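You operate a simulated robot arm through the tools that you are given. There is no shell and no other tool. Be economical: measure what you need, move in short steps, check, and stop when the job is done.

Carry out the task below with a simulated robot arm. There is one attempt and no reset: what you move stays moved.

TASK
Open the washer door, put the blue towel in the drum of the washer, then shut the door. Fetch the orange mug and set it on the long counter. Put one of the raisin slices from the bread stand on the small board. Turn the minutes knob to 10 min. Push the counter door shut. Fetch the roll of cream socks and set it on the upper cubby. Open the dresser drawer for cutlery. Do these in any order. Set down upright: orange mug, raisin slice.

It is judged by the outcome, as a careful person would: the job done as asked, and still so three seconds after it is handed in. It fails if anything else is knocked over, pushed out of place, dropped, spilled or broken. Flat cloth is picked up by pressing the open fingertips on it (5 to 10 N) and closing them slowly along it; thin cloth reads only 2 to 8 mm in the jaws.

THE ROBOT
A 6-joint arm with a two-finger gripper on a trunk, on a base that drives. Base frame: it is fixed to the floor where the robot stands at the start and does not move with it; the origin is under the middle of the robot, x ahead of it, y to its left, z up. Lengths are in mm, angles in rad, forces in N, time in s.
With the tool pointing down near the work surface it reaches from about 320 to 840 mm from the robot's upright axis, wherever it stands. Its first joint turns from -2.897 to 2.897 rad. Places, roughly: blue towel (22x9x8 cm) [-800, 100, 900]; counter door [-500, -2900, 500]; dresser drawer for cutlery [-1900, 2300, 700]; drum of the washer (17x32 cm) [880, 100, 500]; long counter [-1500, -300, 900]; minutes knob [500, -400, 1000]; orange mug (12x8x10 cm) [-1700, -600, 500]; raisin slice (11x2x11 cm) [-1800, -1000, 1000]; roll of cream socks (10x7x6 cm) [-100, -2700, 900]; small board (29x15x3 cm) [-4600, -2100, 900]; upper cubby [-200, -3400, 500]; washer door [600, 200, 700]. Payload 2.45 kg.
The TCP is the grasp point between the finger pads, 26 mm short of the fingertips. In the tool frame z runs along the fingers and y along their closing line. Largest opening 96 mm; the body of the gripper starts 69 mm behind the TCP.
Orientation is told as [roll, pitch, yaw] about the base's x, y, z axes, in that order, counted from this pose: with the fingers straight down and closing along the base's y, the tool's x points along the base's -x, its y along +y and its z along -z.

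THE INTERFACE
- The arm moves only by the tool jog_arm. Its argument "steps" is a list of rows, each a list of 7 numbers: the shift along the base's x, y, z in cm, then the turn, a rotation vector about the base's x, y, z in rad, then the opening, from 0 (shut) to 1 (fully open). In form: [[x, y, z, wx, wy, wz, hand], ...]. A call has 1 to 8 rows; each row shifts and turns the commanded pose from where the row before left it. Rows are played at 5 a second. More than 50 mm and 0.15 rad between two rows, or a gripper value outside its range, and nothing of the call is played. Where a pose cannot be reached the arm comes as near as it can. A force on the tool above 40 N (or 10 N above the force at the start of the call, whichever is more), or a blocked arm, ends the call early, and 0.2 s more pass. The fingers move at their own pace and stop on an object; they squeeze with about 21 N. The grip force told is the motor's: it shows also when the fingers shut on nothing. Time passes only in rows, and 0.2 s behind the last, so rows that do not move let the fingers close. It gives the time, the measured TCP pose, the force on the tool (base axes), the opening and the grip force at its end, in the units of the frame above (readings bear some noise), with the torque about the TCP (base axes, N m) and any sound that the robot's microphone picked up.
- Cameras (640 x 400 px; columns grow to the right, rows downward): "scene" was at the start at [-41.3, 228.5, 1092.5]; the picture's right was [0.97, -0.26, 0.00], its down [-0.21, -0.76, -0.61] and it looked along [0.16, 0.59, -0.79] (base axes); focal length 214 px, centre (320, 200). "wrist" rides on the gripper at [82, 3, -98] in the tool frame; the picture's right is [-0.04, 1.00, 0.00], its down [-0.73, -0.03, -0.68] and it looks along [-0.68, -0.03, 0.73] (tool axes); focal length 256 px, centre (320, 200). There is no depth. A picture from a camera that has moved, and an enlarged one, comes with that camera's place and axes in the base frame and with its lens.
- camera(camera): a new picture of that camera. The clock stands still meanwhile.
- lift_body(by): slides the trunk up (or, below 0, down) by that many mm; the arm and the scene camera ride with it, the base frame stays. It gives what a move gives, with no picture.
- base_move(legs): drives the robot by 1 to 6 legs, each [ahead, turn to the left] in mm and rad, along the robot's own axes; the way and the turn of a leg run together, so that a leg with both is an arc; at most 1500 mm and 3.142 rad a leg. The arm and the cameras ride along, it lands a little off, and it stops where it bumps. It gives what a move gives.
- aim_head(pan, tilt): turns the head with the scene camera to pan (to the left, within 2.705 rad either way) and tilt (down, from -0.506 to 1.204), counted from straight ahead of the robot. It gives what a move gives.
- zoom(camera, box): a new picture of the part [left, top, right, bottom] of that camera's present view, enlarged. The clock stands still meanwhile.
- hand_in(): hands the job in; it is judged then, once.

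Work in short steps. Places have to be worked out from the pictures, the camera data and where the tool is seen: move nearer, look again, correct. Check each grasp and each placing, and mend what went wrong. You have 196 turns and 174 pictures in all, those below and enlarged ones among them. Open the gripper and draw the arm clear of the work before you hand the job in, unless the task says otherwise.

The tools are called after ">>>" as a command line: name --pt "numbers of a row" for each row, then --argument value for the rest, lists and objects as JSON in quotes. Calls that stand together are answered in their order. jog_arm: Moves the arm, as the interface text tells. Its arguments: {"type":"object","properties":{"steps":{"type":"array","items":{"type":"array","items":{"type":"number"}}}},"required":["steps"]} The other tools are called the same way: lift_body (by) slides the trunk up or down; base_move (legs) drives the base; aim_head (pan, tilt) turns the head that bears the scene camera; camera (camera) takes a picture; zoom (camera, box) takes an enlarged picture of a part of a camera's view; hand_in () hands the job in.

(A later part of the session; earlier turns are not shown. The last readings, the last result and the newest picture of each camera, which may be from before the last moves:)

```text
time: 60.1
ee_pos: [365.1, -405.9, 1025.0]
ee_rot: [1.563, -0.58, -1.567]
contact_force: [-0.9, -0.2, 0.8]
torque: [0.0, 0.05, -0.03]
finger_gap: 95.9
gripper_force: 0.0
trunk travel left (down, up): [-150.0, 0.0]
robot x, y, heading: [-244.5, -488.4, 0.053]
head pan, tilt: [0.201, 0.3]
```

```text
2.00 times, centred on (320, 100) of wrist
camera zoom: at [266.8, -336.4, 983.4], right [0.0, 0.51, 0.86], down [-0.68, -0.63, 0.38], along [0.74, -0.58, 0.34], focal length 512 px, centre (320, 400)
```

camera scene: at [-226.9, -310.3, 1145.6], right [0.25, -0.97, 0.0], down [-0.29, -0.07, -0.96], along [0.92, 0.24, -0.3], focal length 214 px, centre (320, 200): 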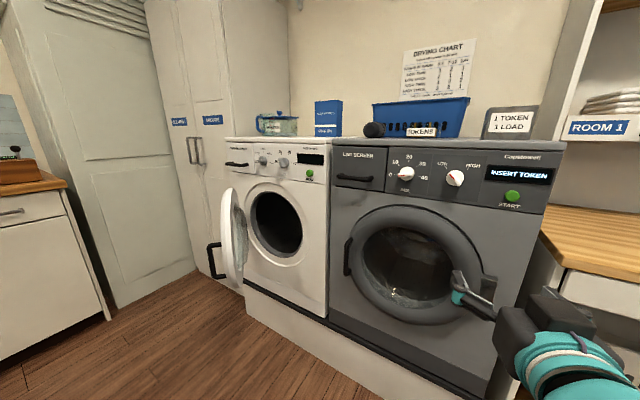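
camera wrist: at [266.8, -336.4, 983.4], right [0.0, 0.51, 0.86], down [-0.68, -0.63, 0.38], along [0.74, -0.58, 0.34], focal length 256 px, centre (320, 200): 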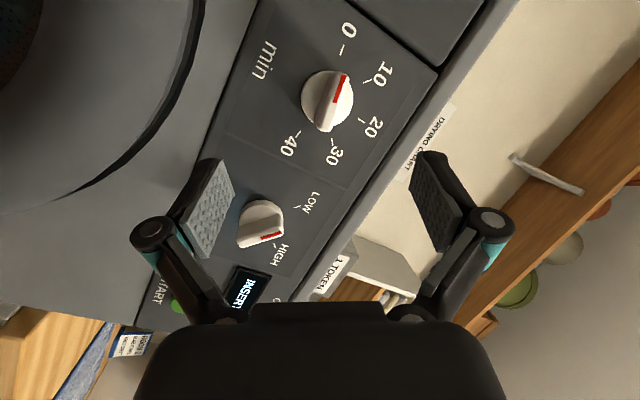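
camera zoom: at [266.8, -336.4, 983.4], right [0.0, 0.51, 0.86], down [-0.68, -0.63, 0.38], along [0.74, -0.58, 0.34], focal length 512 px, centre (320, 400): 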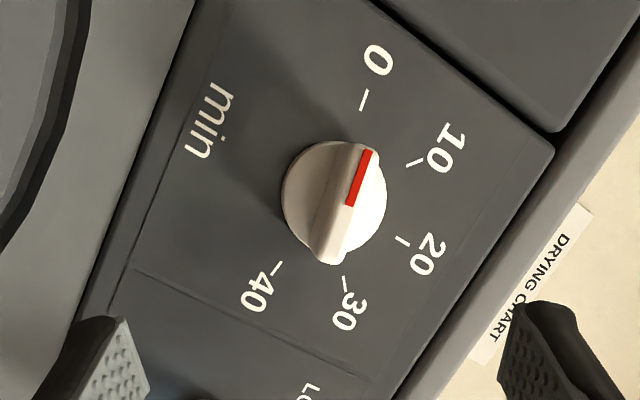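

Confirmed: the pointer is at 0 and the ridge is horizontal, so 10 needs a 45° clockwise turn (+x rotation). I'll finish rolling to vertical closing and check the alignment.

>>> jog_arm --pt "0 0 0 0.148 0 0 0.6" --pt "0 0 0 0.148 0 0 0.6" --pt "0 0 0 0.148 0 0 0.6" --pt "0 0 0 0.146 0 0 0.6"

>>> camera --camera "wrist"

>>> zoom --camera "scene" --box '[320, 100, 520, 225]'

```text
time: 61.1
ee_pos: [360.4, -402.5, 1075.2]
ee_rot: [1.556, 0.007, -1.566]
contact_force: [-0.4, 0.3, -0.9]
torque: [0.02, 0.02, -0.02]
finger_gap: 57.7
gripper_force: 0.0
out of reach, approached as far as the arm can: row 1, 2, 3, 4
trunk travel left (down, up): [-150.0, 0.0]
robot x, y, heading: [-246.9, -484.2, 0.053]
head pan, tilt: [0.201, 0.3]
```

```text
142 pictures are left
camera wrist: at [261.9, -321.9, 1079.4], right [0.01, -0.05, 1.0], down [-0.68, -0.74, -0.03], along [0.74, -0.67, -0.04], focal length 256 px, centre (320, 200)
```

wrist: 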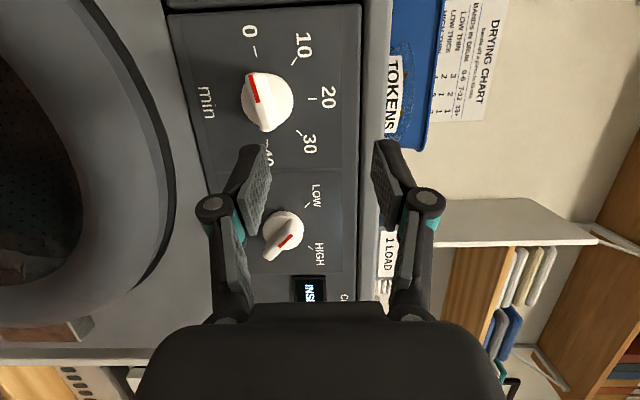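

```text
3.20 times, centred on (420, 162) of scene
camera zoom: at [-226.8, -310.2, 1145.7], right [0.25, -0.97, 0.0], down [-0.29, -0.07, -0.96], along [0.92, 0.24, -0.3], focal length 686 px, centre (0, 320)
```

zoom: 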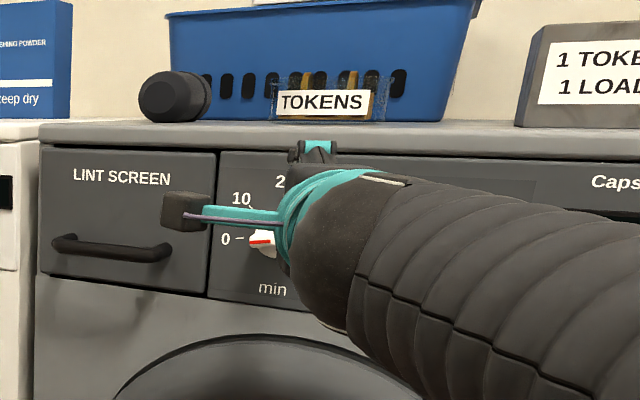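

The arm wants to be higher relative to the shoulder in this posture. I'll lower the trunk 100 mm, jog up to z≈1030, and test the roll range before gripping.

>>> lift_body --by -100

>>> jog_arm --pt "0 0.2 3 0 0 0 0.6" --pt "0 0.2 2.5 0 0 0 0.6" --pt "0 0 0 0.14 0 0 0.6" --pt "0 0 0 0.14 0 0 0.6" --pt "0 0 0 0.14 0 0 0.6" --pt "0 0 0 0.14 0 0 0.6" --pt "0 0 0 0.14 0 0 0.6" --pt "0 0 0 0.085 0 0 0.6"

```text
time: 62.4
ee_pos: [361.5, -402.7, 975.0]
ee_rot: [1.557, 0.007, -1.566]
contact_force: [-0.2, 0.6, 0.3]
torque: [-0.01, -0.01, -0.02]
finger_gap: 57.6
gripper_force: 0.0
trunk travel left (down, up): [-50.0, 100.0]
robot x, y, heading: [-248.4, -485.8, 0.057]
head pan, tilt: [0.201, 0.3]
```

```text
time: 64.2
ee_pos: [362.6, -417.2, 1043.8]
ee_rot: [1.557, 0.792, -1.561]
contact_force: [0.6, 0.5, 0.5]
torque: [0.02, 0.0, -0.03]
finger_gap: 58.0
gripper_force: 0.0
out of reach, approached as far as the arm can: row 7, 8
trunk travel left (down, up): [-50.0, 100.0]
robot x, y, heading: [-246.5, -486.7, 0.051]
head pan, tilt: [0.201, 0.3]
```

The full roll is nearly reachable. I'll lower 40 mm more, roll back to vertical, and place it in front of the knob at (380, -398, 1030).

>>> lift_body --by -40

>>> jog_arm --pt "0 0.3 0.4 -0.14 0 0 0.6" --pt "0 0.3 0.4 -0.14 0 0 0.6" --pt "0 0.3 0.4 -0.14 0 0 0.6" --pt "0 0.3 0.4 -0.14 0 0 0.6" --pt "0 0.3 0.5 -0.14 0 0 0.6" --pt "2 0.3 0.5 -0.085 0 0 0.6"

>>> camera --camera "wrist"

```text
time: 65.1
ee_pos: [362.9, -418.1, 1005.6]
ee_rot: [1.555, 0.792, -1.562]
contact_force: [0.3, 0.4, -0.1]
torque: [0.04, -0.02, -0.01]
finger_gap: 57.6
gripper_force: 0.1
trunk travel left (down, up): [-10.0, 140.0]
robot x, y, heading: [-250.2, -486.9, 0.056]
head pan, tilt: [0.201, 0.3]
```

```text
time: 66.5
ee_pos: [383.4, -398.4, 1031.4]
ee_rot: [1.55, 0.002, -1.563]
contact_force: [0.4, -0.6, 0.5]
torque: [-0.01, 0.01, -0.02]
finger_gap: 57.1
gripper_force: 0.1
trunk travel left (down, up): [-10.0, 140.0]
robot x, y, heading: [-247.0, -486.9, 0.056]
head pan, tilt: [0.201, 0.3]
```

```text
140 pictures are left
camera wrist: at [284.1, -318.6, 1036.9], right [0.02, -0.04, 1.0], down [-0.67, -0.74, -0.02], along [0.74, -0.67, -0.04], focal length 256 px, centre (320, 200)
```

wrist: 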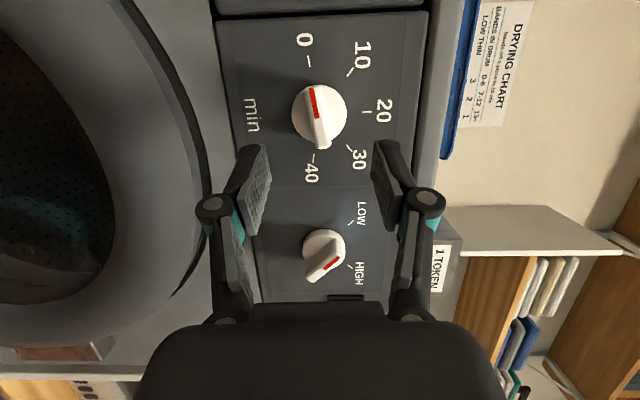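

Aligned with the knob. I'll advance 58 mm, then look.

>>> jog_arm --pt "2 -0.1 0 0 0 0 0.6" --pt "2 -0.1 0 0 0 0 0.6" --pt "1.8 0 0 0 0 0 0.6"

>>> camera --camera "wrist"

```text
time: 67.3
ee_pos: [442.8, -401.3, 1031.3]
ee_rot: [1.55, 0.007, -1.564]
contact_force: [-0.4, 0.1, 0.3]
torque: [-0.03, 0.04, 0.04]
finger_gap: 57.5
gripper_force: 0.0
trunk travel left (down, up): [-10.0, 140.0]
robot x, y, heading: [-245.3, -484.9, 0.051]
head pan, tilt: [0.201, 0.3]
```

```text
139 pictures are left
camera wrist: at [342.7, -321.0, 1037.3], right [0.02, -0.05, 1.0], down [-0.67, -0.74, -0.02], along [0.74, -0.67, -0.05], focal length 256 px, centre (320, 200)
```

wrist: 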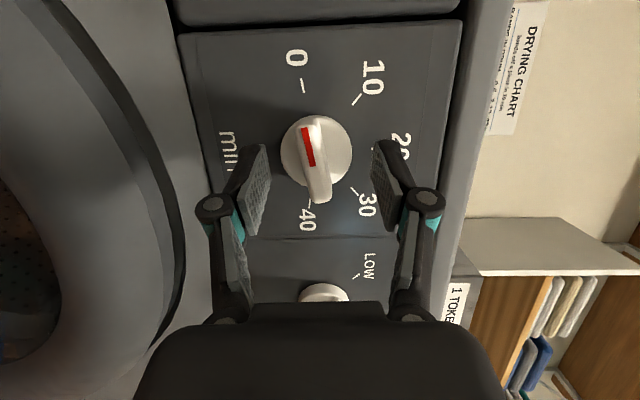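

The knob centre is at x≈468 and the fingertips are just reaching it. I'll advance 8 mm more and close.

>>> jog_arm --pt "0.8 0 0 0 0 0 0.6" --pt "0 0 0 0 0 0 0.3" --pt "0 0 0 0 0 0 0" --pt "0 0 0 0 0 0 0"

>>> camera --camera "wrist"

```text
time: 68.3
ee_pos: [450.1, -400.3, 1029.2]
ee_rot: [1.547, 0.005, -1.564]
contact_force: [-8.7, -0.3, -14.9]
torque: [0.06, 0.32, 0.09]
finger_gap: 41.2
gripper_force: 45.0
trunk travel left (down, up): [-10.0, 140.0]
robot x, y, heading: [-245.5, -485.9, 0.053]
head pan, tilt: [0.201, 0.3]
```

```text
138 pictures are left
camera wrist: at [350.6, -320.5, 1035.3], right [0.03, -0.05, 1.0], down [-0.67, -0.74, -0.02], along [0.74, -0.67, -0.05], focal length 256 px, centre (320, 200)
```

wrist: 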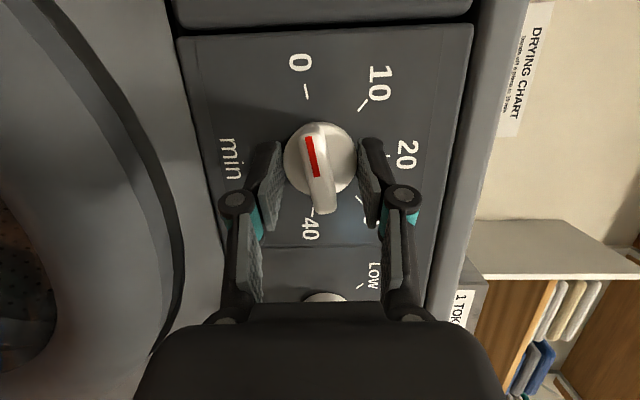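

It's gripped on the disc. I'll turn +0.785 about x.

>>> jog_arm --pt "0 0 -0.1 0.1 0 0 0" --pt "0 0 0 0.1 0 0 0" --pt "0 0 0 0.1 0 0 0" --pt "0 0 0 0.1 0 0 0" --pt "0 0 0 0.1 0 0 0" --pt "0 0 0 0.1 0 0 0" --pt "0 0 0 0.1 0 0 0" --pt "0 0 0 0.085 0 0 0"

>>> camera --camera "wrist"

```text
time: 70.1
ee_pos: [449.4, -401.7, 1031.5]
ee_rot: [1.558, 0.793, -1.558]
contact_force: [-8.6, 2.7, -11.8]
torque: [-0.44, -0.96, 0.23]
finger_gap: 41.8
gripper_force: 44.6
trunk travel left (down, up): [-10.0, 140.0]
robot x, y, heading: [-250.0, -484.2, 0.056]
head pan, tilt: [0.201, 0.3]
```

```text
137 pictures are left
camera wrist: at [350.4, -348.9, 1091.5], right [0.02, -0.74, 0.67], down [-0.67, -0.51, -0.54], along [0.74, -0.44, -0.51], focal length 256 px, centre (320, 200)
```

wrist: 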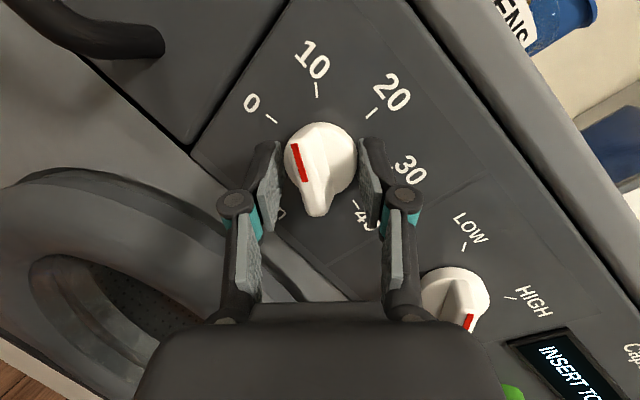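

The ridge slipped a bit and appears about 0.3 rad short of the 10 tick. I'll turn further.

>>> jog_arm --pt "0 0 0 0.06 0 0 0" --pt "0 0 0 0.06 0 0 0" --pt "0 0 0 0.06 0 0 0" --pt "0 0 0 0.06 0 0 0" --pt "0 0 0 0.06 0 0 0"

>>> zoom --camera "wrist" --box '[200, 20, 440, 240]'

```text
time: 71.0
ee_pos: [449.8, -400.4, 1032.3]
ee_rot: [1.548, 0.996, -1.558]
contact_force: [-15.9, 3.4, -5.5]
torque: [-0.3, -0.39, -0.99]
finger_gap: 41.2
gripper_force: 45.2
out of reach, approached as far as the arm can: row 4
trunk travel left (down, up): [-10.0, 140.0]
robot x, y, heading: [-249.2, -487.1, 0.052]
head pan, tilt: [0.201, 0.3]
stopped in row 4: the force on the tool passed its limit at 45 N (the readings are from after the stop); the commanded pose is now the measured one
```

```text
1.82 times, centred on (320, 130) of wrist
camera zoom: at [350.0, -363.5, 1103.7], right [0.03, -0.86, 0.51], down [-0.67, -0.39, -0.62], along [0.74, -0.32, -0.59], focal length 465 px, centre (320, 327)
```

zoom: 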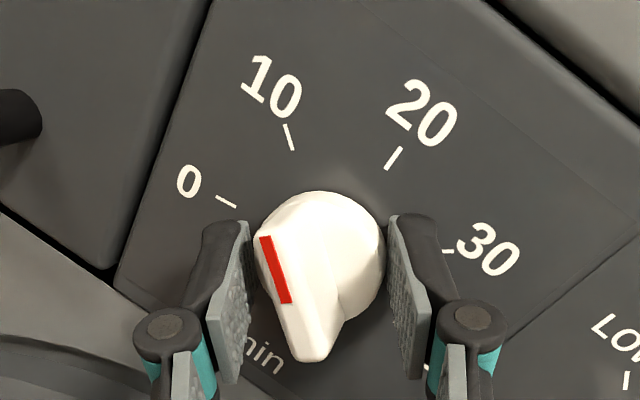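

By perspective-corrected geometry the ridge is at ~46–47° up-left, and the 10 tick is at 45°. I'll release and back off to verify.

>>> jog_arm --pt "0 0 0 0 0 0 0.7" --pt "0 0 0 0 0 0 0.7" --pt "-3 0 0 0 0 0 0.7" --pt "-4 0 0 0 0 0 0.7" --pt "-4 0 0 0 0 0 0.7"

>>> zoom --camera "wrist" --box '[200, 0, 440, 200]'

```text
time: 72.2
ee_pos: [341.8, -415.1, 1036.7]
ee_rot: [1.541, 0.996, -1.558]
contact_force: [0.3, 0.1, -0.8]
torque: [0.02, -0.02, -0.03]
finger_gap: 67.5
gripper_force: 0.1
out of reach, approached as far as the arm can: row 4, 5
trunk travel left (down, up): [-10.0, 140.0]
robot x, y, heading: [-247.1, -486.6, 0.058]
head pan, tilt: [0.201, 0.3]
```

```text
2.00 times, centred on (320, 100) of wrist
camera zoom: at [243.5, -377.6, 1108.0], right [0.04, -0.86, 0.51], down [-0.67, -0.4, -0.62], along [0.74, -0.32, -0.6], focal length 512 px, centre (320, 400)
```

zoom: 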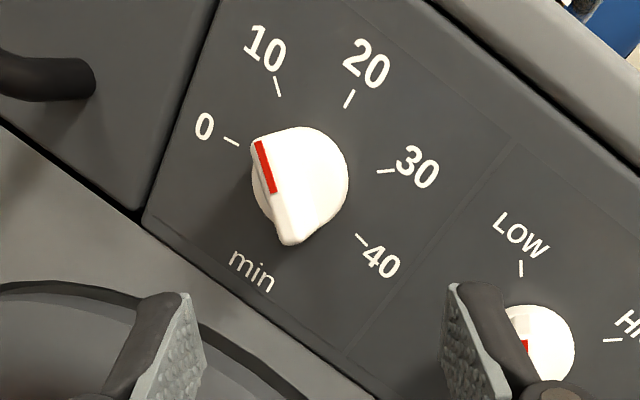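

The knob reads 10 (ridge ~44–45°, matching the tick). Next is the towel, so I'll turn the tool down, pull it in and raise the trunk.

>>> jog_arm --pt "-1 0 0 0 0.145 0 0.7" --pt "-1 0 0 0 0.145 0 0.7" --pt "-1 0 0 0 0.145 0 0.7" --pt "-1 0 0 0 0.145 0 0.7" --pt "-1 0 0 0 0.145 0 0.7" --pt "0 0 0 0 0.145 0 0.7" --pt "0 0 0 0 0.145 0 0.7" --pt "0 0 0 0 0.145 0 0.7"

>>> lift_body --by 140

>>> jog_arm --pt "0 0 0 0 0.145 0 0.7" --pt "0 0 0 0 0.145 0 0.7" --pt "0 0 0 0 0.12 0 0.7" --pt "0 2 0 0 0 0 0.7"

```text
time: 74.0
ee_pos: [262.0, -421.5, 975.6]
ee_rot: [0.2, 0.348, -2.53]
contact_force: [0.2, 0.4, 0.4]
torque: [-0.02, 0.01, -0.01]
finger_gap: 67.6
gripper_force: 0.1
out of reach, approached as far as the arm can: row 6, 7, 8
trunk travel left (down, up): [-10.0, 140.0]
robot x, y, heading: [-248.7, -489.2, 0.057]
head pan, tilt: [0.201, 0.3]
```

```text
time: 75.7
ee_pos: [263.5, -419.3, 1116.4]
ee_rot: [0.2, 0.352, -2.525]
contact_force: [0.3, 0.4, 0.2]
torque: [-0.01, 0.04, -0.01]
finger_gap: 67.0
gripper_force: 0.0
trunk travel left (down, up): [-150.0, 0.0]
robot x, y, heading: [-247.0, -487.2, 0.054]
head pan, tilt: [0.201, 0.3]
```

```text
time: 76.7
ee_pos: [232.2, -404.2, 998.9]
ee_rot: [-0.031, 0.011, -2.57]
contact_force: [0.4, -0.9, 0.6]
torque: [0.01, 0.0, -0.01]
finger_gap: 67.1
gripper_force: 0.1
out of reach, approached as far as the arm can: row 1, 2, 3
trunk travel left (down, up): [-150.0, 0.0]
robot x, y, heading: [-244.8, -483.0, 0.06]
head pan, tilt: [0.201, 0.3]
```

The tool is down at z≈999. I'll drive to y≈100, turn partway toward the ironing board and look.

>>> base_move --legs '[[0, 1.51], [560, 0]]'

>>> aim_head --pan 1.3 --tilt 0.5

>>> camera --camera "scene"

```text
time: 83.5
ee_pos: [-278.1, 549.8, 998.4]
ee_rot: [-0.03, 0.013, -1.078]
contact_force: [0.0, 0.5, -0.5]
torque: [-0.01, -0.02, -0.01]
finger_gap: 67.5
gripper_force: 0.0
trunk travel left (down, up): [-150.0, 0.0]
robot x, y, heading: [-236.0, 63.5, 1.545]
head pan, tilt: [0.201, 0.3]
```

```text
time: 84.8
ee_pos: [-278.0, 551.1, 998.9]
ee_rot: [-0.03, 0.014, -1.078]
contact_force: [-0.9, -0.1, -0.1]
torque: [0.0, -0.01, 0.06]
finger_gap: 67.1
gripper_force: 0.1
trunk travel left (down, up): [-150.0, 0.0]
robot x, y, heading: [-236.1, 61.6, 1.544]
head pan, tilt: [1.3, 0.499]
```

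```text
134 pictures are left
camera scene: at [-481.3, 34.1, 1127.3], right [0.29, 0.96, 0.0], down [0.46, -0.14, -0.88], along [-0.84, 0.26, -0.48], focal length 214 px, centre (320, 200)
```

scene: 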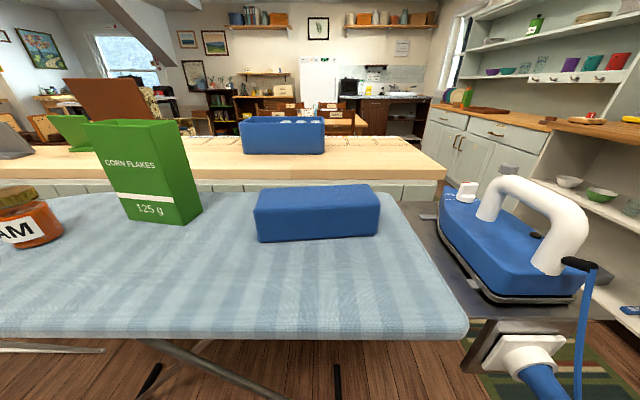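

The iron would be in the sweep path if I turned here. I'll back up to y≈-258 first, then turn toward the towel, estimated centre (-820, 130), top about z 960.

>>> base_move --legs '[[-320, 0], [0, 0.95]]'

>>> aim_head --pan -0.1 --tilt 0.5

>>> camera --camera "scene"

>>> camera --camera "wrist"

```text
time: 89.4
ee_pos: [-664.6, -13.2, 999.5]
ee_rot: [-0.031, 0.013, -0.116]
contact_force: [-0.3, 0.9, 0.9]
torque: [0.01, 0.02, 0.01]
finger_gap: 67.0
gripper_force: 0.1
trunk travel left (down, up): [-150.0, 0.0]
robot x, y, heading: [-240.7, -252.9, 2.508]
head pan, tilt: [1.3, 0.499]
```

```text
time: 90.9
ee_pos: [-664.9, -13.5, 999.0]
ee_rot: [-0.03, 0.011, -0.116]
contact_force: [0.1, 0.4, 0.5]
torque: [0.0, -0.03, 0.0]
finger_gap: 67.2
gripper_force: 0.0
trunk travel left (down, up): [-150.0, 0.0]
robot x, y, heading: [-239.8, -251.7, 2.517]
head pan, tilt: [-0.099, 0.499]
```

```text
133 pictures are left
camera scene: at [-354.2, -357.1, 1127.3], right [0.67, 0.75, 0.0], down [0.36, -0.32, -0.88], along [-0.65, 0.58, -0.48], focal length 214 px, centre (320, 200)
```

scene: 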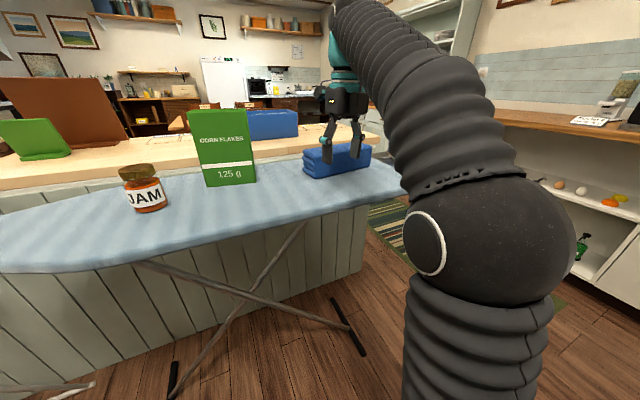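

```text
132 pictures are left
camera wrist: at [-744.1, 1.5, 1097.9], right [0.15, 0.99, -0.03], down [0.74, -0.09, 0.67], along [0.66, -0.13, -0.74], focal length 256 px, centre (320, 200)
```

wrist: 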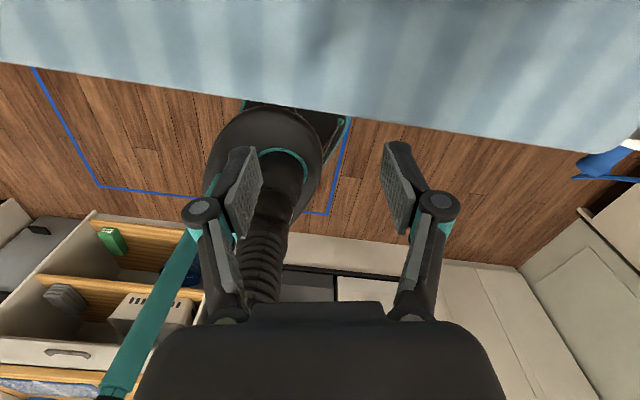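

Refined towel pose: SE bottom corner (-787, 18, 888), centre ≈(-809, 130), long axis ≈(0.2, 0.98). I'll rotate the tool so it closes across the towel and move above it.

>>> jog_arm --pt "0 0 0 0 0 0.148 1" --pt "0 0 0 0 0 0.148 1" --pt "0 0 0 0 0 0.148 1" --pt "0 0 0 0 0 0.148 1" --pt "0 0 0 0 0 0.148 1" --pt "0 0 0 0 0 0.148 1" --pt "0 0 0 0 0 0.148 1" --pt "0 0 0 0 0 0.148 1"

>>> jog_arm --pt "0 0 0 0 0 0.148 1" --pt "-2 2 0 0 0 0.148 1" --pt "-2 2 0.5 0 0 0 1" --pt "-2 2 0.5 0 0 0 1"

>>> camera --camera "wrist"

```text
time: 92.7
ee_pos: [-663.1, -13.8, 989.3]
ee_rot: [-0.027, 0.013, 1.071]
contact_force: [-0.1, 0.4, -0.1]
torque: [0.02, 0.05, -0.01]
finger_gap: 95.8
gripper_force: 0.0
out of reach, approached as far as the arm can: row 4, 7
trunk travel left (down, up): [-150.0, 0.0]
robot x, y, heading: [-242.7, -249.9, 2.511]
head pan, tilt: [-0.099, 0.499]
```

```text
time: 93.7
ee_pos: [-712.2, 40.0, 968.3]
ee_rot: [-0.028, 0.011, 1.365]
contact_force: [-0.2, -0.1, 0.5]
torque: [0.0, 0.0, 0.0]
finger_gap: 96.0
gripper_force: 0.0
out of reach, approached as far as the arm can: row 2, 3, 4
trunk travel left (down, up): [-150.0, 0.0]
robot x, y, heading: [-239.1, -257.4, 2.509]
head pan, tilt: [-0.099, 0.499]
```

```text
131 pictures are left
camera wrist: at [-735.3, -38.9, 1065.8], right [-0.97, 0.24, -0.03], down [0.16, 0.72, 0.67], along [0.18, 0.65, -0.74], focal length 256 px, centre (320, 200)
```

wrist: 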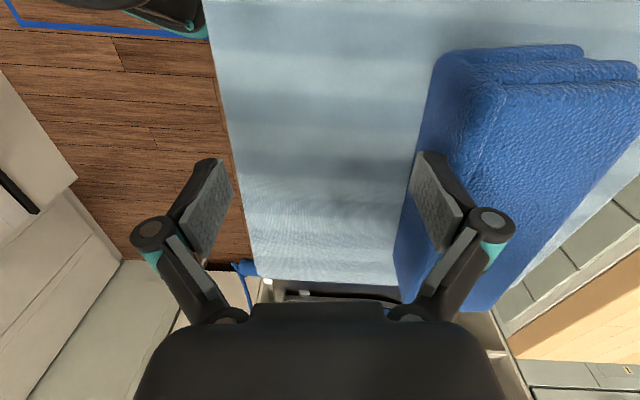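

The downward pose is height-limited at this radius. I'll grip the towel's south end with a tilted tool from the south instead, which also suits inserting it in the drum. First I'll retract and relocate the base to about (-450, -500).

>>> jog_arm --pt "3 -2 0 0 0 -0.148 1" --pt "3 -2 0.5 0 0 -0.148 1" --pt "0 0 0.5 0 0 -0.148 1" --pt "0 0 0.5 0 0 -0.148 1" --pt "0 0 0 0 0 -0.148 1" --pt "0 0 0 0 0 -0.148 1" --pt "0 0 0 0 0 -0.148 1" --pt "0 0 0 0 0 -0.148 1"

>>> base_move --legs '[[0, -1.65], [-323, 0], [0, 1.1]]'

>>> jog_arm --pt "0 0 0 0 0 -0.148 1" --pt "0 0 0 0 0 -0.148 1" --pt "0 0 0 0 0 -0.148 1" --pt "0 0 0 0 0 -0.148 1" --pt "0 0 0 0 0 -0.148 1" --pt "0 0 0 0 0 -0.148 1" --pt "0 0 0 0 0 -0.148 1" --pt "0 0 0 0 0 -0.148 1"

```text
time: 95.5
ee_pos: [-652.2, -1.1, 983.0]
ee_rot: [-0.029, 0.011, 0.177]
contact_force: [0.0, -0.8, -0.3]
torque: [0.02, -0.02, -0.02]
finger_gap: 96.1
gripper_force: 0.0
trunk travel left (down, up): [-150.0, 0.0]
robot x, y, heading: [-243.5, -251.3, 2.51]
head pan, tilt: [-0.099, 0.499]
```

```text
time: 104.4
ee_pos: [-657.1, -61.1, 983.1]
ee_rot: [-0.03, 0.012, -0.403]
contact_force: [0.4, -0.2, -0.2]
torque: [-0.02, -0.01, 0.05]
finger_gap: 95.8
gripper_force: 0.0
trunk travel left (down, up): [-150.0, 0.0]
robot x, y, heading: [-453.2, -498.8, 1.932]
head pan, tilt: [-0.099, 0.499]
```

```text
time: 106.2
ee_pos: [-425.0, -35.2, 967.5]
ee_rot: [-0.035, 0.015, -1.567]
contact_force: [-0.5, 0.6, 0.6]
torque: [-0.07, -0.01, 0.04]
finger_gap: 96.1
gripper_force: 0.0
out of reach, approached as far as the arm can: row 5, 6, 7, 8
trunk travel left (down, up): [-150.0, 0.0]
robot x, y, heading: [-454.8, -498.3, 1.929]
head pan, tilt: [-0.099, 0.499]
```

The wrist limit blocks a camera-up flip, so I'll use the other orientation (camera on the near side) with a modest 35° tilt. I'll unwind the yaw first.

>>> jog_arm --pt "0 0 0 0 0 0.148 1" --pt "0 0 0 0 0 0.148 1" --pt "0 0 0 0 0 0.148 1" --pt "0 0 0 0 0 0.148 1" --pt "-2 0 0 0 0 0.148 1" --pt "-4 0 0 0 0 0.148 1" --pt "-4 0 0 0 0 0.148 1" --pt "-4 0 0 0 0 0.148 1"

>>> jog_arm --pt "-4 0 0 0 0 0.148 1" --pt "-4 0 0 0 0 0.148 1" --pt "-4 0 0 0 0 0.148 1" --pt "0 0 0 0 0 0.148 1" --pt "0 0 0 0 0 0.148 1" --pt "0 0 0 0 0 0.148 1" --pt "0 0 0 0 0 0.148 1" --pt "0 0 0 0 0 0.148 1"

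>>> jog_arm --pt "-2 0 0 0 0 0.148 1" --pt "-2 0 0 0 0 0.148 1" --pt "-2 0 0 0 0 0.148 1" --pt "-2 -1 0 0.145 -0.03 0 1" --pt "-2 -1 0 0.145 -0.03 0 1" --pt "0 -1 0 0.145 -0.03 0 1" --pt "0 -1 0 0.145 -0.03 0 1"

>>> camera --camera "wrist"

```text
time: 108.0
ee_pos: [-567.4, -34.5, 964.9]
ee_rot: [-0.029, 0.013, -0.399]
contact_force: [0.0, 0.4, -0.1]
torque: [0.02, 0.01, 0.06]
finger_gap: 96.0
gripper_force: 0.0
trunk travel left (down, up): [-150.0, 0.0]
robot x, y, heading: [-452.3, -497.0, 1.925]
head pan, tilt: [-0.099, 0.499]
```

```text
time: 109.8
ee_pos: [-688.5, -36.3, 966.4]
ee_rot: [-0.03, 0.012, 0.784]
contact_force: [-0.2, 0.1, 0.0]
torque: [0.0, -0.01, -0.02]
finger_gap: 96.3
gripper_force: 0.1
trunk travel left (down, up): [-150.0, 0.0]
robot x, y, heading: [-453.0, -500.3, 1.932]
head pan, tilt: [-0.099, 0.499]
```

```text
time: 111.4
ee_pos: [-786.5, -75.5, 966.5]
ee_rot: [0.065, -0.574, 1.198]
contact_force: [-0.2, 0.8, 0.8]
torque: [-0.01, 0.02, 0.01]
finger_gap: 96.2
gripper_force: 0.1
trunk travel left (down, up): [-150.0, 0.0]
robot x, y, heading: [-451.2, -497.0, 1.927]
head pan, tilt: [-0.099, 0.499]
```

```text
130 pictures are left
camera wrist: at [-827.9, -190.3, 1003.6], right [-0.93, 0.36, 0.08], down [0.16, 0.2, 0.97], along [0.33, 0.91, -0.25], focal length 256 px, centre (320, 200)
```

wrist: 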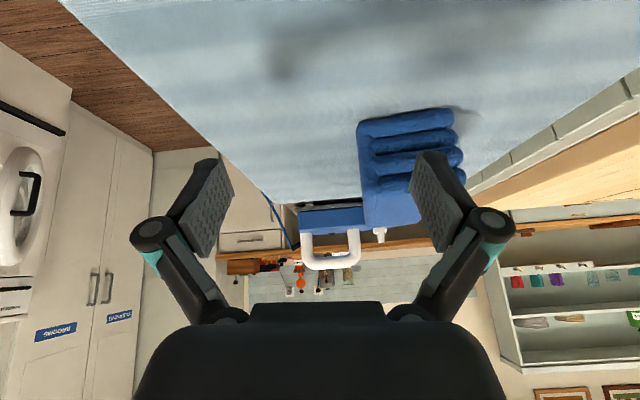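

I see the towel's layered end face: about 82 mm wide, centre ≈(-834, 16). I'll align the yaw and lower in front of the end.

>>> jog_arm --pt "-2.5 0 -1.4 0 0 0.09 1" --pt "-2.5 0.5 -1.4 0 0 0.08 1" --pt "-0.5 1 -1.3 0 0 0 1"

>>> camera --camera "wrist"

```text
time: 112.2
ee_pos: [-841.5, -59.8, 927.1]
ee_rot: [0.063, -0.575, 1.37]
contact_force: [-0.2, 0.4, -0.6]
torque: [0.03, 0.04, 0.01]
finger_gap: 96.0
gripper_force: 0.1
trunk travel left (down, up): [-150.0, 0.0]
robot x, y, heading: [-452.7, -496.7, 1.929]
head pan, tilt: [-0.099, 0.499]
```

```text
129 pictures are left
camera wrist: at [-862.5, -180.4, 965.0], right [-0.98, 0.2, 0.08], down [0.12, 0.23, 0.97], along [0.17, 0.95, -0.25], focal length 256 px, centre (320, 200)
```

wrist: 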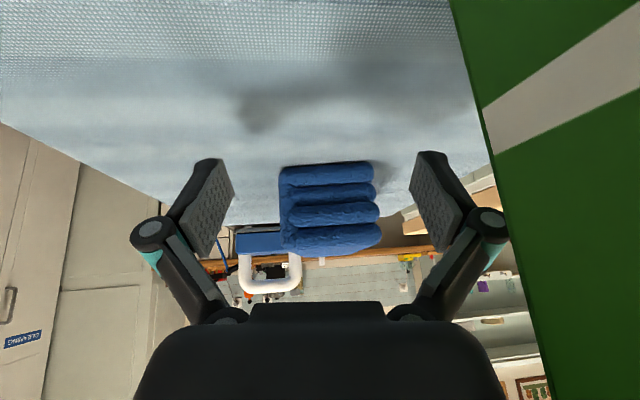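

Well centred (shift ~5 mm toward -x); the cereal box is close on the right, but moving forward gets away from it. I'll advance along the towel axis.

>>> jog_arm --pt "0 2.7 0 0 0 0 1" --pt "0.4 2.7 0 0 0 0 1" --pt "0.5 2.7 0 0 0 0 1"

>>> camera --camera "wrist"

```text
time: 113.0
ee_pos: [-831.2, 21.4, 927.0]
ee_rot: [0.065, -0.575, 1.37]
contact_force: [-0.2, 0.4, -0.4]
torque: [0.01, 0.0, 0.04]
finger_gap: 95.9
gripper_force: 0.2
trunk travel left (down, up): [-150.0, 0.0]
robot x, y, heading: [-454.5, -498.6, 1.933]
head pan, tilt: [-0.099, 0.499]
```

```text
128 pictures are left
camera wrist: at [-852.7, -98.8, 964.1], right [-0.98, 0.2, 0.08], down [0.12, 0.23, 0.97], along [0.18, 0.95, -0.25], focal length 256 px, centre (320, 200)
```

wrist: 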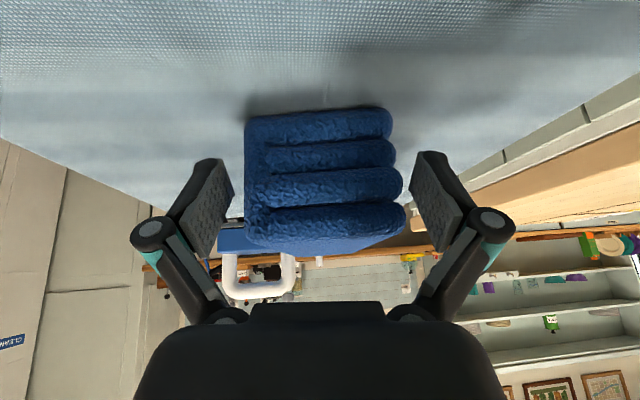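

Centred within the jaws. I'll advance 45 mm more, then close slowly.

>>> jog_arm --pt "0.3 1.5 0 0 0 0 1" --pt "0.3 1.5 0 0 0 0 1" --pt "0.3 1.4 0 0 0 0 1"

>>> camera --camera "wrist"

```text
time: 113.8
ee_pos: [-823.8, 66.4, 927.3]
ee_rot: [0.062, -0.575, 1.37]
contact_force: [0.1, 0.4, -0.4]
torque: [-0.02, 0.01, 0.01]
finger_gap: 96.0
gripper_force: 0.1
trunk travel left (down, up): [-150.0, 0.0]
robot x, y, heading: [-453.1, -502.0, 1.925]
head pan, tilt: [-0.099, 0.499]
```

```text
127 pictures are left
camera wrist: at [-845.7, -54.4, 964.6], right [-0.98, 0.2, 0.08], down [0.12, 0.23, 0.97], along [0.17, 0.95, -0.25], focal length 256 px, centre (320, 200)
```

wrist: 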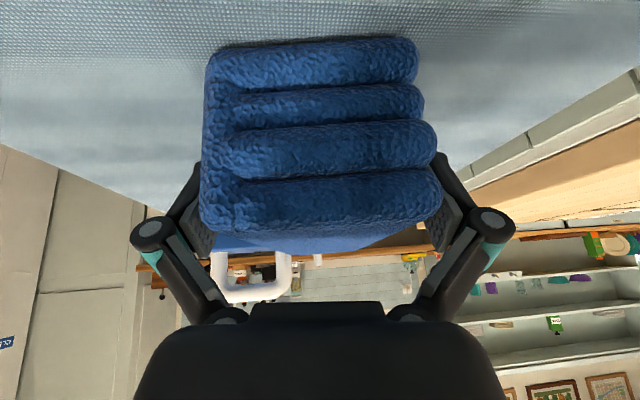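

The jaws straddle the towel. I'll go 20 mm more and close.

>>> jog_arm --pt "0.35 2 0 0 0 0 1" --pt "0 0 0 0 0 0 0.5" --pt "0 0 0 0 0 0 0.2" --pt "0 0 0 0 0 0 0" --pt "0 0 0 0 0 0 0"

>>> jog_arm --pt "0 0 0 0 0 0 0" --pt "0 0 1 0 0 0 0" --pt "0 0 1 0 0 0 0" --pt "0 0 1 0 0 0 0"

>>> camera --camera "wrist"

>>> camera --camera "scene"

```text
time: 115.0
ee_pos: [-821.1, 86.0, 926.0]
ee_rot: [0.064, -0.575, 1.369]
contact_force: [-0.8, -0.4, 2.0]
torque: [-0.01, -0.09, -0.02]
finger_gap: 84.6
gripper_force: 21.2
trunk travel left (down, up): [-150.0, 0.0]
robot x, y, heading: [-456.2, -496.4, 1.925]
head pan, tilt: [-0.099, 0.499]
```

```text
time: 116.0
ee_pos: [-819.4, 83.9, 955.0]
ee_rot: [0.062, -0.574, 1.368]
contact_force: [-1.0, -0.1, -1.6]
torque: [-0.07, 0.02, -0.01]
finger_gap: 84.4
gripper_force: 21.4
trunk travel left (down, up): [-150.0, 0.0]
robot x, y, heading: [-450.7, -496.9, 1.928]
head pan, tilt: [-0.099, 0.499]
```

```text
126 pictures are left
camera wrist: at [-840.4, -36.0, 993.6], right [-0.98, 0.2, 0.07], down [0.12, 0.23, 0.97], along [0.18, 0.95, -0.25], focal length 256 px, centre (320, 200)
```

wrist: 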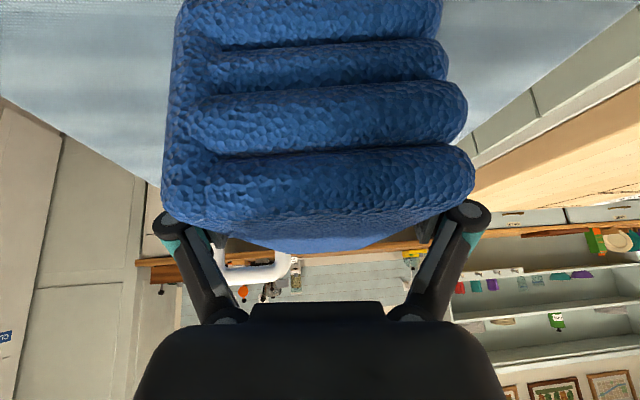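

```text
125 pictures are left
camera scene: at [-604.6, -523.0, 1127.2], right [0.97, 0.25, 0.0], down [0.12, -0.46, -0.88], along [-0.22, 0.85, -0.48], focal length 214 px, centre (320, 200)
```

scene: 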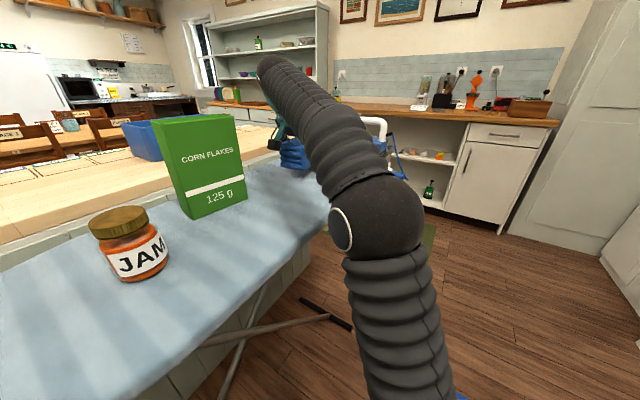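

The towel is gripped and lifted. I'll raise it a little and carry it off the board to +x/-y, away from the iron and the box.

>>> jog_arm --pt "1 0 2 0 0 0 0" --pt "3 -1 1 0 0 0 0" --pt "4 -2 0 0 0 0 0" --pt "4 -2.5 0 0 0 0 0" --pt "4 -2.5 0 0 0 0 0" --pt "4 -2.5 0 0 0 0 0" --pt "4 -2.5 0 0 0 0 0" --pt "4 -2 0 0 0 0 0"

>>> camera --camera "wrist"

```text
time: 117.8
ee_pos: [-539.9, -65.8, 982.6]
ee_rot: [0.062, -0.571, 1.369]
contact_force: [-0.8, 0.9, -2.7]
torque: [-0.12, -0.02, 0.0]
finger_gap: 84.4
gripper_force: 20.5
trunk travel left (down, up): [-150.0, 0.0]
robot x, y, heading: [-451.8, -494.1, 1.932]
head pan, tilt: [-0.099, 0.499]
```

```text
124 pictures are left
camera wrist: at [-560.8, -186.5, 1020.3], right [-0.98, 0.2, 0.07], down [0.12, 0.23, 0.97], along [0.17, 0.95, -0.25], focal length 256 px, centre (320, 200)
```

wrist: 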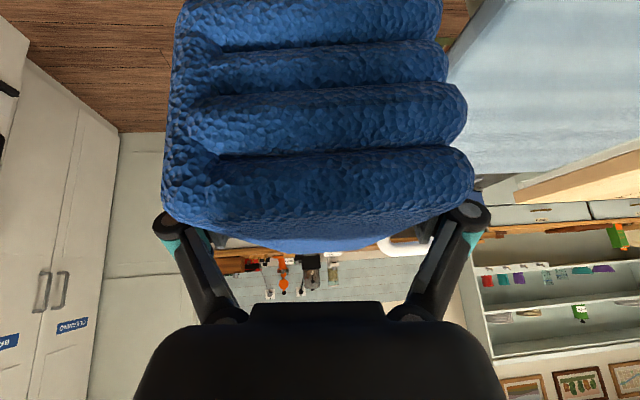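

Securely held. Now I'll drive toward the washer, keeping clear of the open door.

>>> base_move --legs '[[0, -1.08], [340, 0], [0, -0.85]]'

>>> aim_head --pan 0.35 --tilt 0.5

>>> camera --camera "scene"

```text
time: 124.9
ee_pos: [201.7, -292.8, 983.3]
ee_rot: [0.063, -0.574, -0.52]
contact_force: [0.3, 0.1, -2.4]
torque: [0.03, 0.09, -0.01]
finger_gap: 83.8
gripper_force: 21.5
trunk travel left (down, up): [-150.0, 0.0]
robot x, y, heading: [-235.4, -239.1, 0.043]
head pan, tilt: [-0.099, 0.499]
```

```text
time: 125.8
ee_pos: [202.6, -290.9, 983.1]
ee_rot: [0.063, -0.573, -0.519]
contact_force: [1.1, -0.6, -2.6]
torque: [0.07, 0.07, 0.01]
finger_gap: 84.0
gripper_force: 20.2
trunk travel left (down, up): [-150.0, 0.0]
robot x, y, heading: [-237.0, -238.1, 0.032]
head pan, tilt: [0.351, 0.499]
```

```text
123 pictures are left
camera scene: at [-217.8, -51.2, 1127.3], right [0.38, -0.93, 0.0], down [-0.44, -0.18, -0.88], along [0.81, 0.33, -0.48], focal length 214 px, centre (320, 200)
```

scene: 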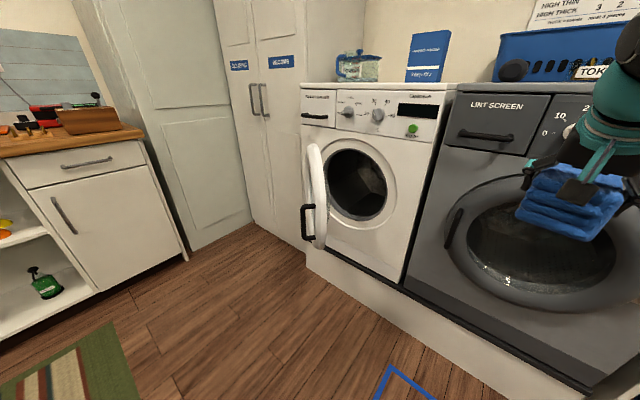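

The opening centre is at about (595, 107, 752), ~28 cm across. I'll lower the trunk, yaw the tool left, and tilt it further forward (towel front slightly raised).

>>> lift_body --by -100

>>> jog_arm --pt "0 3 -1 0 0 0.12 0" --pt "0 3 -1 0 0 0.12 0" --pt "0 3.5 -1 0 0 0.12 0" --pt "0 3.5 -1 0 0 0.12 0" --pt "0 3.5 -1 0 0 0.12 0" --pt "0 3.5 -1 0 -0.14 0 0" --pt "0 3.5 -1 0 -0.14 0 0" --pt "0 3.5 -1 0 -0.14 0 0"

>>> camera --camera "scene"

>>> camera --camera "wrist"

```text
time: 127.1
ee_pos: [203.5, -293.8, 882.4]
ee_rot: [0.064, -0.575, -0.519]
contact_force: [-0.1, -0.2, -2.2]
torque: [0.04, 0.07, 0.01]
finger_gap: 84.1
gripper_force: 21.3
trunk travel left (down, up): [-50.0, 100.0]
robot x, y, heading: [-235.5, -242.3, 0.038]
head pan, tilt: [0.351, 0.499]
```

```text
time: 128.9
ee_pos: [200.3, -24.8, 802.1]
ee_rot: [0.006, -0.993, 0.126]
contact_force: [0.2, -0.4, -1.4]
torque: [-0.01, 0.11, -0.01]
finger_gap: 83.5
gripper_force: 20.9
trunk travel left (down, up): [-50.0, 100.0]
robot x, y, heading: [-233.6, -240.7, 0.044]
head pan, tilt: [0.351, 0.499]
```

```text
122 pictures are left
camera scene: at [-217.9, -51.2, 1027.3], right [0.38, -0.92, 0.0], down [-0.44, -0.18, -0.88], along [0.81, 0.33, -0.48], focal length 214 px, centre (320, 200)
```

scene: 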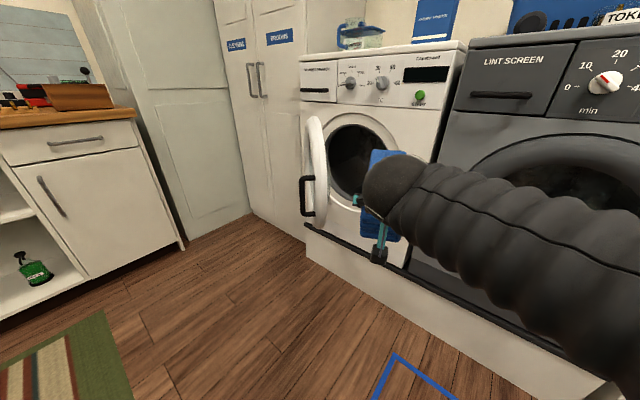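

```text
121 pictures are left
camera wrist: at [74.5, -37.4, 786.8], right [-0.11, 0.99, 0.04], down [-0.16, -0.05, 0.99], along [0.98, 0.1, 0.17], focal length 256 px, centre (320, 200)
```

wrist: 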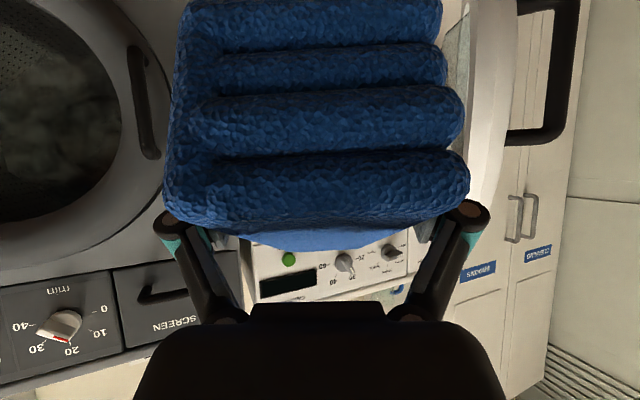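

Clearance to the open door on the left looks adequate if I enter along y = 70 + 0.14·(x−330). I'll drive ahead 140 mm and line up.

>>> base_move --legs '[[140, 0]]'

>>> jog_arm --pt "0 2.1 -1.6 0 0 0 0" --pt "0 2.1 -1.6 0 0 0 0" --pt "0 2.1 -1.6 0 0 0 0" --pt "0 2.1 -1.6 0 0 0 0"

>>> camera --camera "scene"

>>> camera --camera "wrist"

```text
time: 130.3
ee_pos: [344.9, -17.6, 801.2]
ee_rot: [0.004, -0.993, 0.127]
contact_force: [1.1, -1.1, -2.2]
torque: [-0.05, 0.11, -0.03]
finger_gap: 84.0
gripper_force: 20.7
trunk travel left (down, up): [-50.0, 100.0]
robot x, y, heading: [-90.5, -233.3, 0.043]
head pan, tilt: [0.351, 0.499]
```

```text
time: 131.3
ee_pos: [344.4, 64.5, 738.9]
ee_rot: [0.005, -0.993, 0.128]
contact_force: [-0.7, 0.3, -2.7]
torque: [0.0, 0.08, 0.0]
finger_gap: 83.8
gripper_force: 20.3
trunk travel left (down, up): [-50.0, 100.0]
robot x, y, heading: [-89.3, -230.7, 0.046]
head pan, tilt: [0.351, 0.499]
```

```text
120 pictures are left
camera scene: at [-74.8, -45.1, 1027.3], right [0.38, -0.92, 0.0], down [-0.44, -0.18, -0.88], along [0.81, 0.34, -0.48], focal length 214 px, centre (320, 200)
```

scene: 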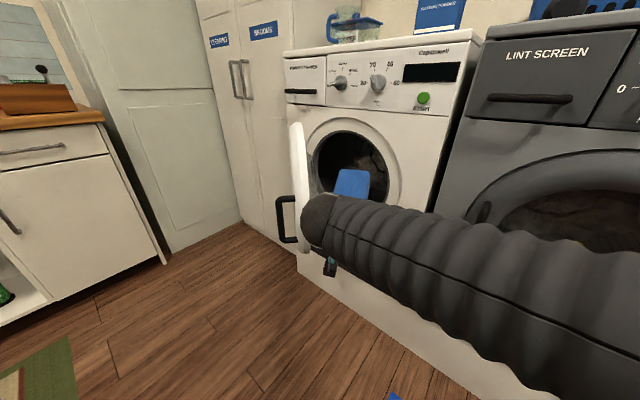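

```text
119 pictures are left
camera wrist: at [217.6, 51.6, 723.6], right [-0.11, 0.99, 0.04], down [-0.16, -0.05, 0.99], along [0.98, 0.1, 0.17], focal length 256 px, centre (320, 200)
```

wrist: 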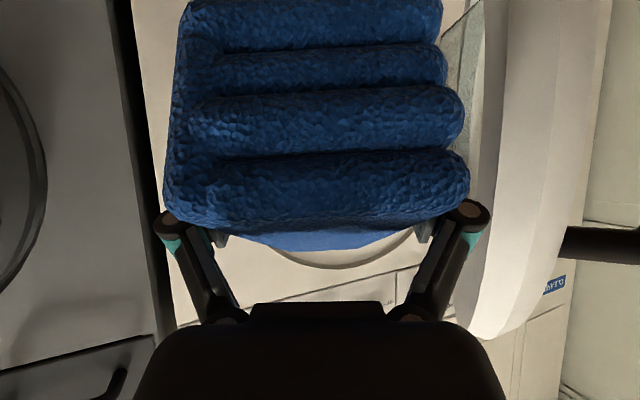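

Aligned: the opening's centre is around y≈110. I'll move in along the line, watching force.

>>> jog_arm --pt "4 0.6 0 0 0 0 0" --pt "4 0.6 0 0 0 0 0" --pt "4 0.6 0 0 0 0 0" --pt "4 0.6 0 0 0 0 0"

>>> camera --camera "scene"

>>> camera --camera "wrist"

```text
time: 132.3
ee_pos: [506.9, 90.0, 738.3]
ee_rot: [0.007, -0.994, 0.126]
contact_force: [-0.3, 0.8, -1.8]
torque: [0.02, 0.12, 0.0]
finger_gap: 83.9
gripper_force: 21.1
trunk travel left (down, up): [-50.0, 100.0]
robot x, y, heading: [-92.7, -233.5, 0.038]
head pan, tilt: [0.351, 0.499]
```

```text
118 pictures are left
camera scene: at [-75.0, -45.0, 1027.3], right [0.38, -0.92, 0.0], down [-0.44, -0.18, -0.88], along [0.81, 0.34, -0.48], focal length 214 px, centre (320, 200)
```

scene: 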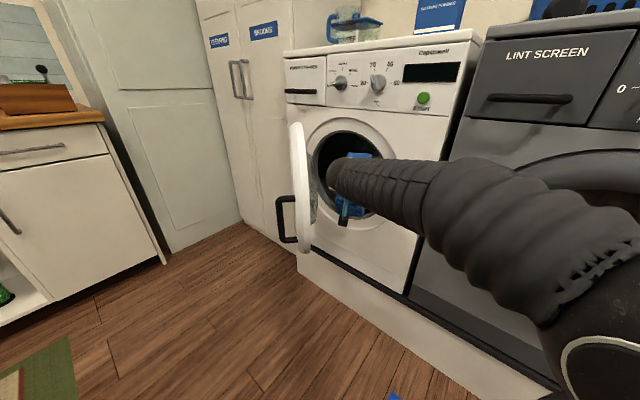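

```text
117 pictures are left
camera wrist: at [380.3, 76.0, 724.3], right [-0.11, 0.99, 0.04], down [-0.16, -0.05, 0.99], along [0.98, 0.1, 0.17], focal length 256 px, centre (320, 200)
```

wrist: 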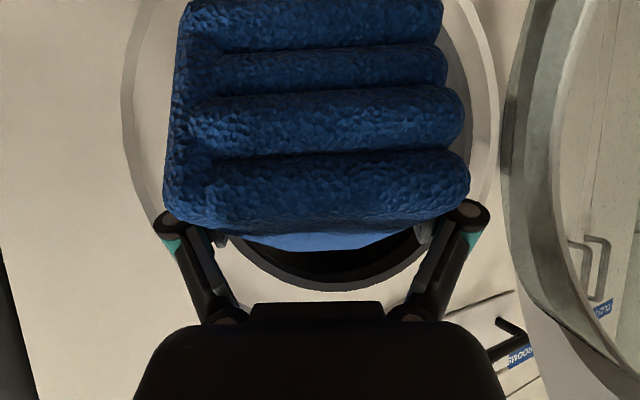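

The towel's front is through the opening without contact. I'll continue inward, lowering slightly.

>>> jog_arm --pt "3 0.4 -0.3 0 0 0 0" --pt "3 0.4 -0.3 0 0 0 0" --pt "3 0.4 -0.3 0 0 0 0" --pt "3 0.4 -0.3 0 0 0 0" --pt "3 0.4 -0.2 0 0 0 0"

>>> camera --camera "scene"

>>> camera --camera "wrist"

```text
time: 133.5
ee_pos: [652.9, 109.1, 724.7]
ee_rot: [0.004, -0.995, 0.127]
contact_force: [0.1, 0.0, -1.9]
torque: [-0.01, 0.11, -0.04]
finger_gap: 83.7
gripper_force: 21.2
trunk travel left (down, up): [-50.0, 100.0]
robot x, y, heading: [-92.1, -231.5, 0.043]
head pan, tilt: [0.351, 0.499]
```

```text
116 pictures are left
camera scene: at [-74.8, -45.0, 1027.3], right [0.38, -0.92, 0.0], down [-0.44, -0.18, -0.88], along [0.81, 0.34, -0.48], focal length 214 px, centre (320, 200)
```

scene: 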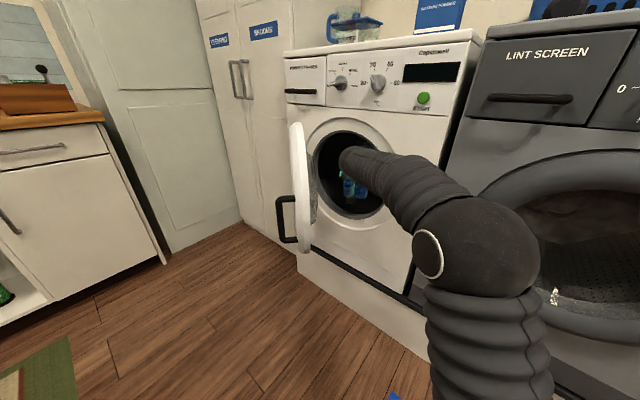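

```text
115 pictures are left
camera wrist: at [527.1, 96.2, 709.4], right [-0.11, 0.99, 0.04], down [-0.16, -0.05, 0.99], along [0.98, 0.1, 0.17], focal length 256 px, centre (320, 200)
```

wrist: 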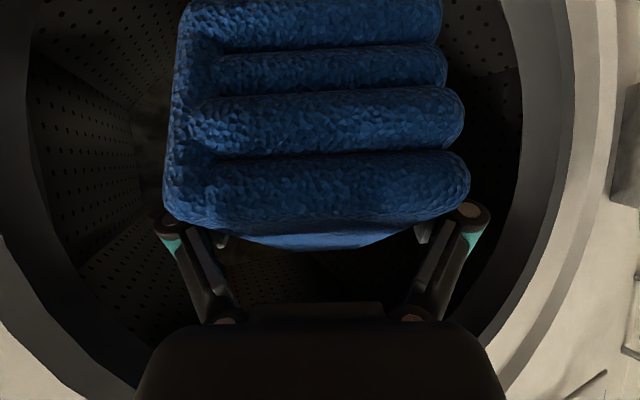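

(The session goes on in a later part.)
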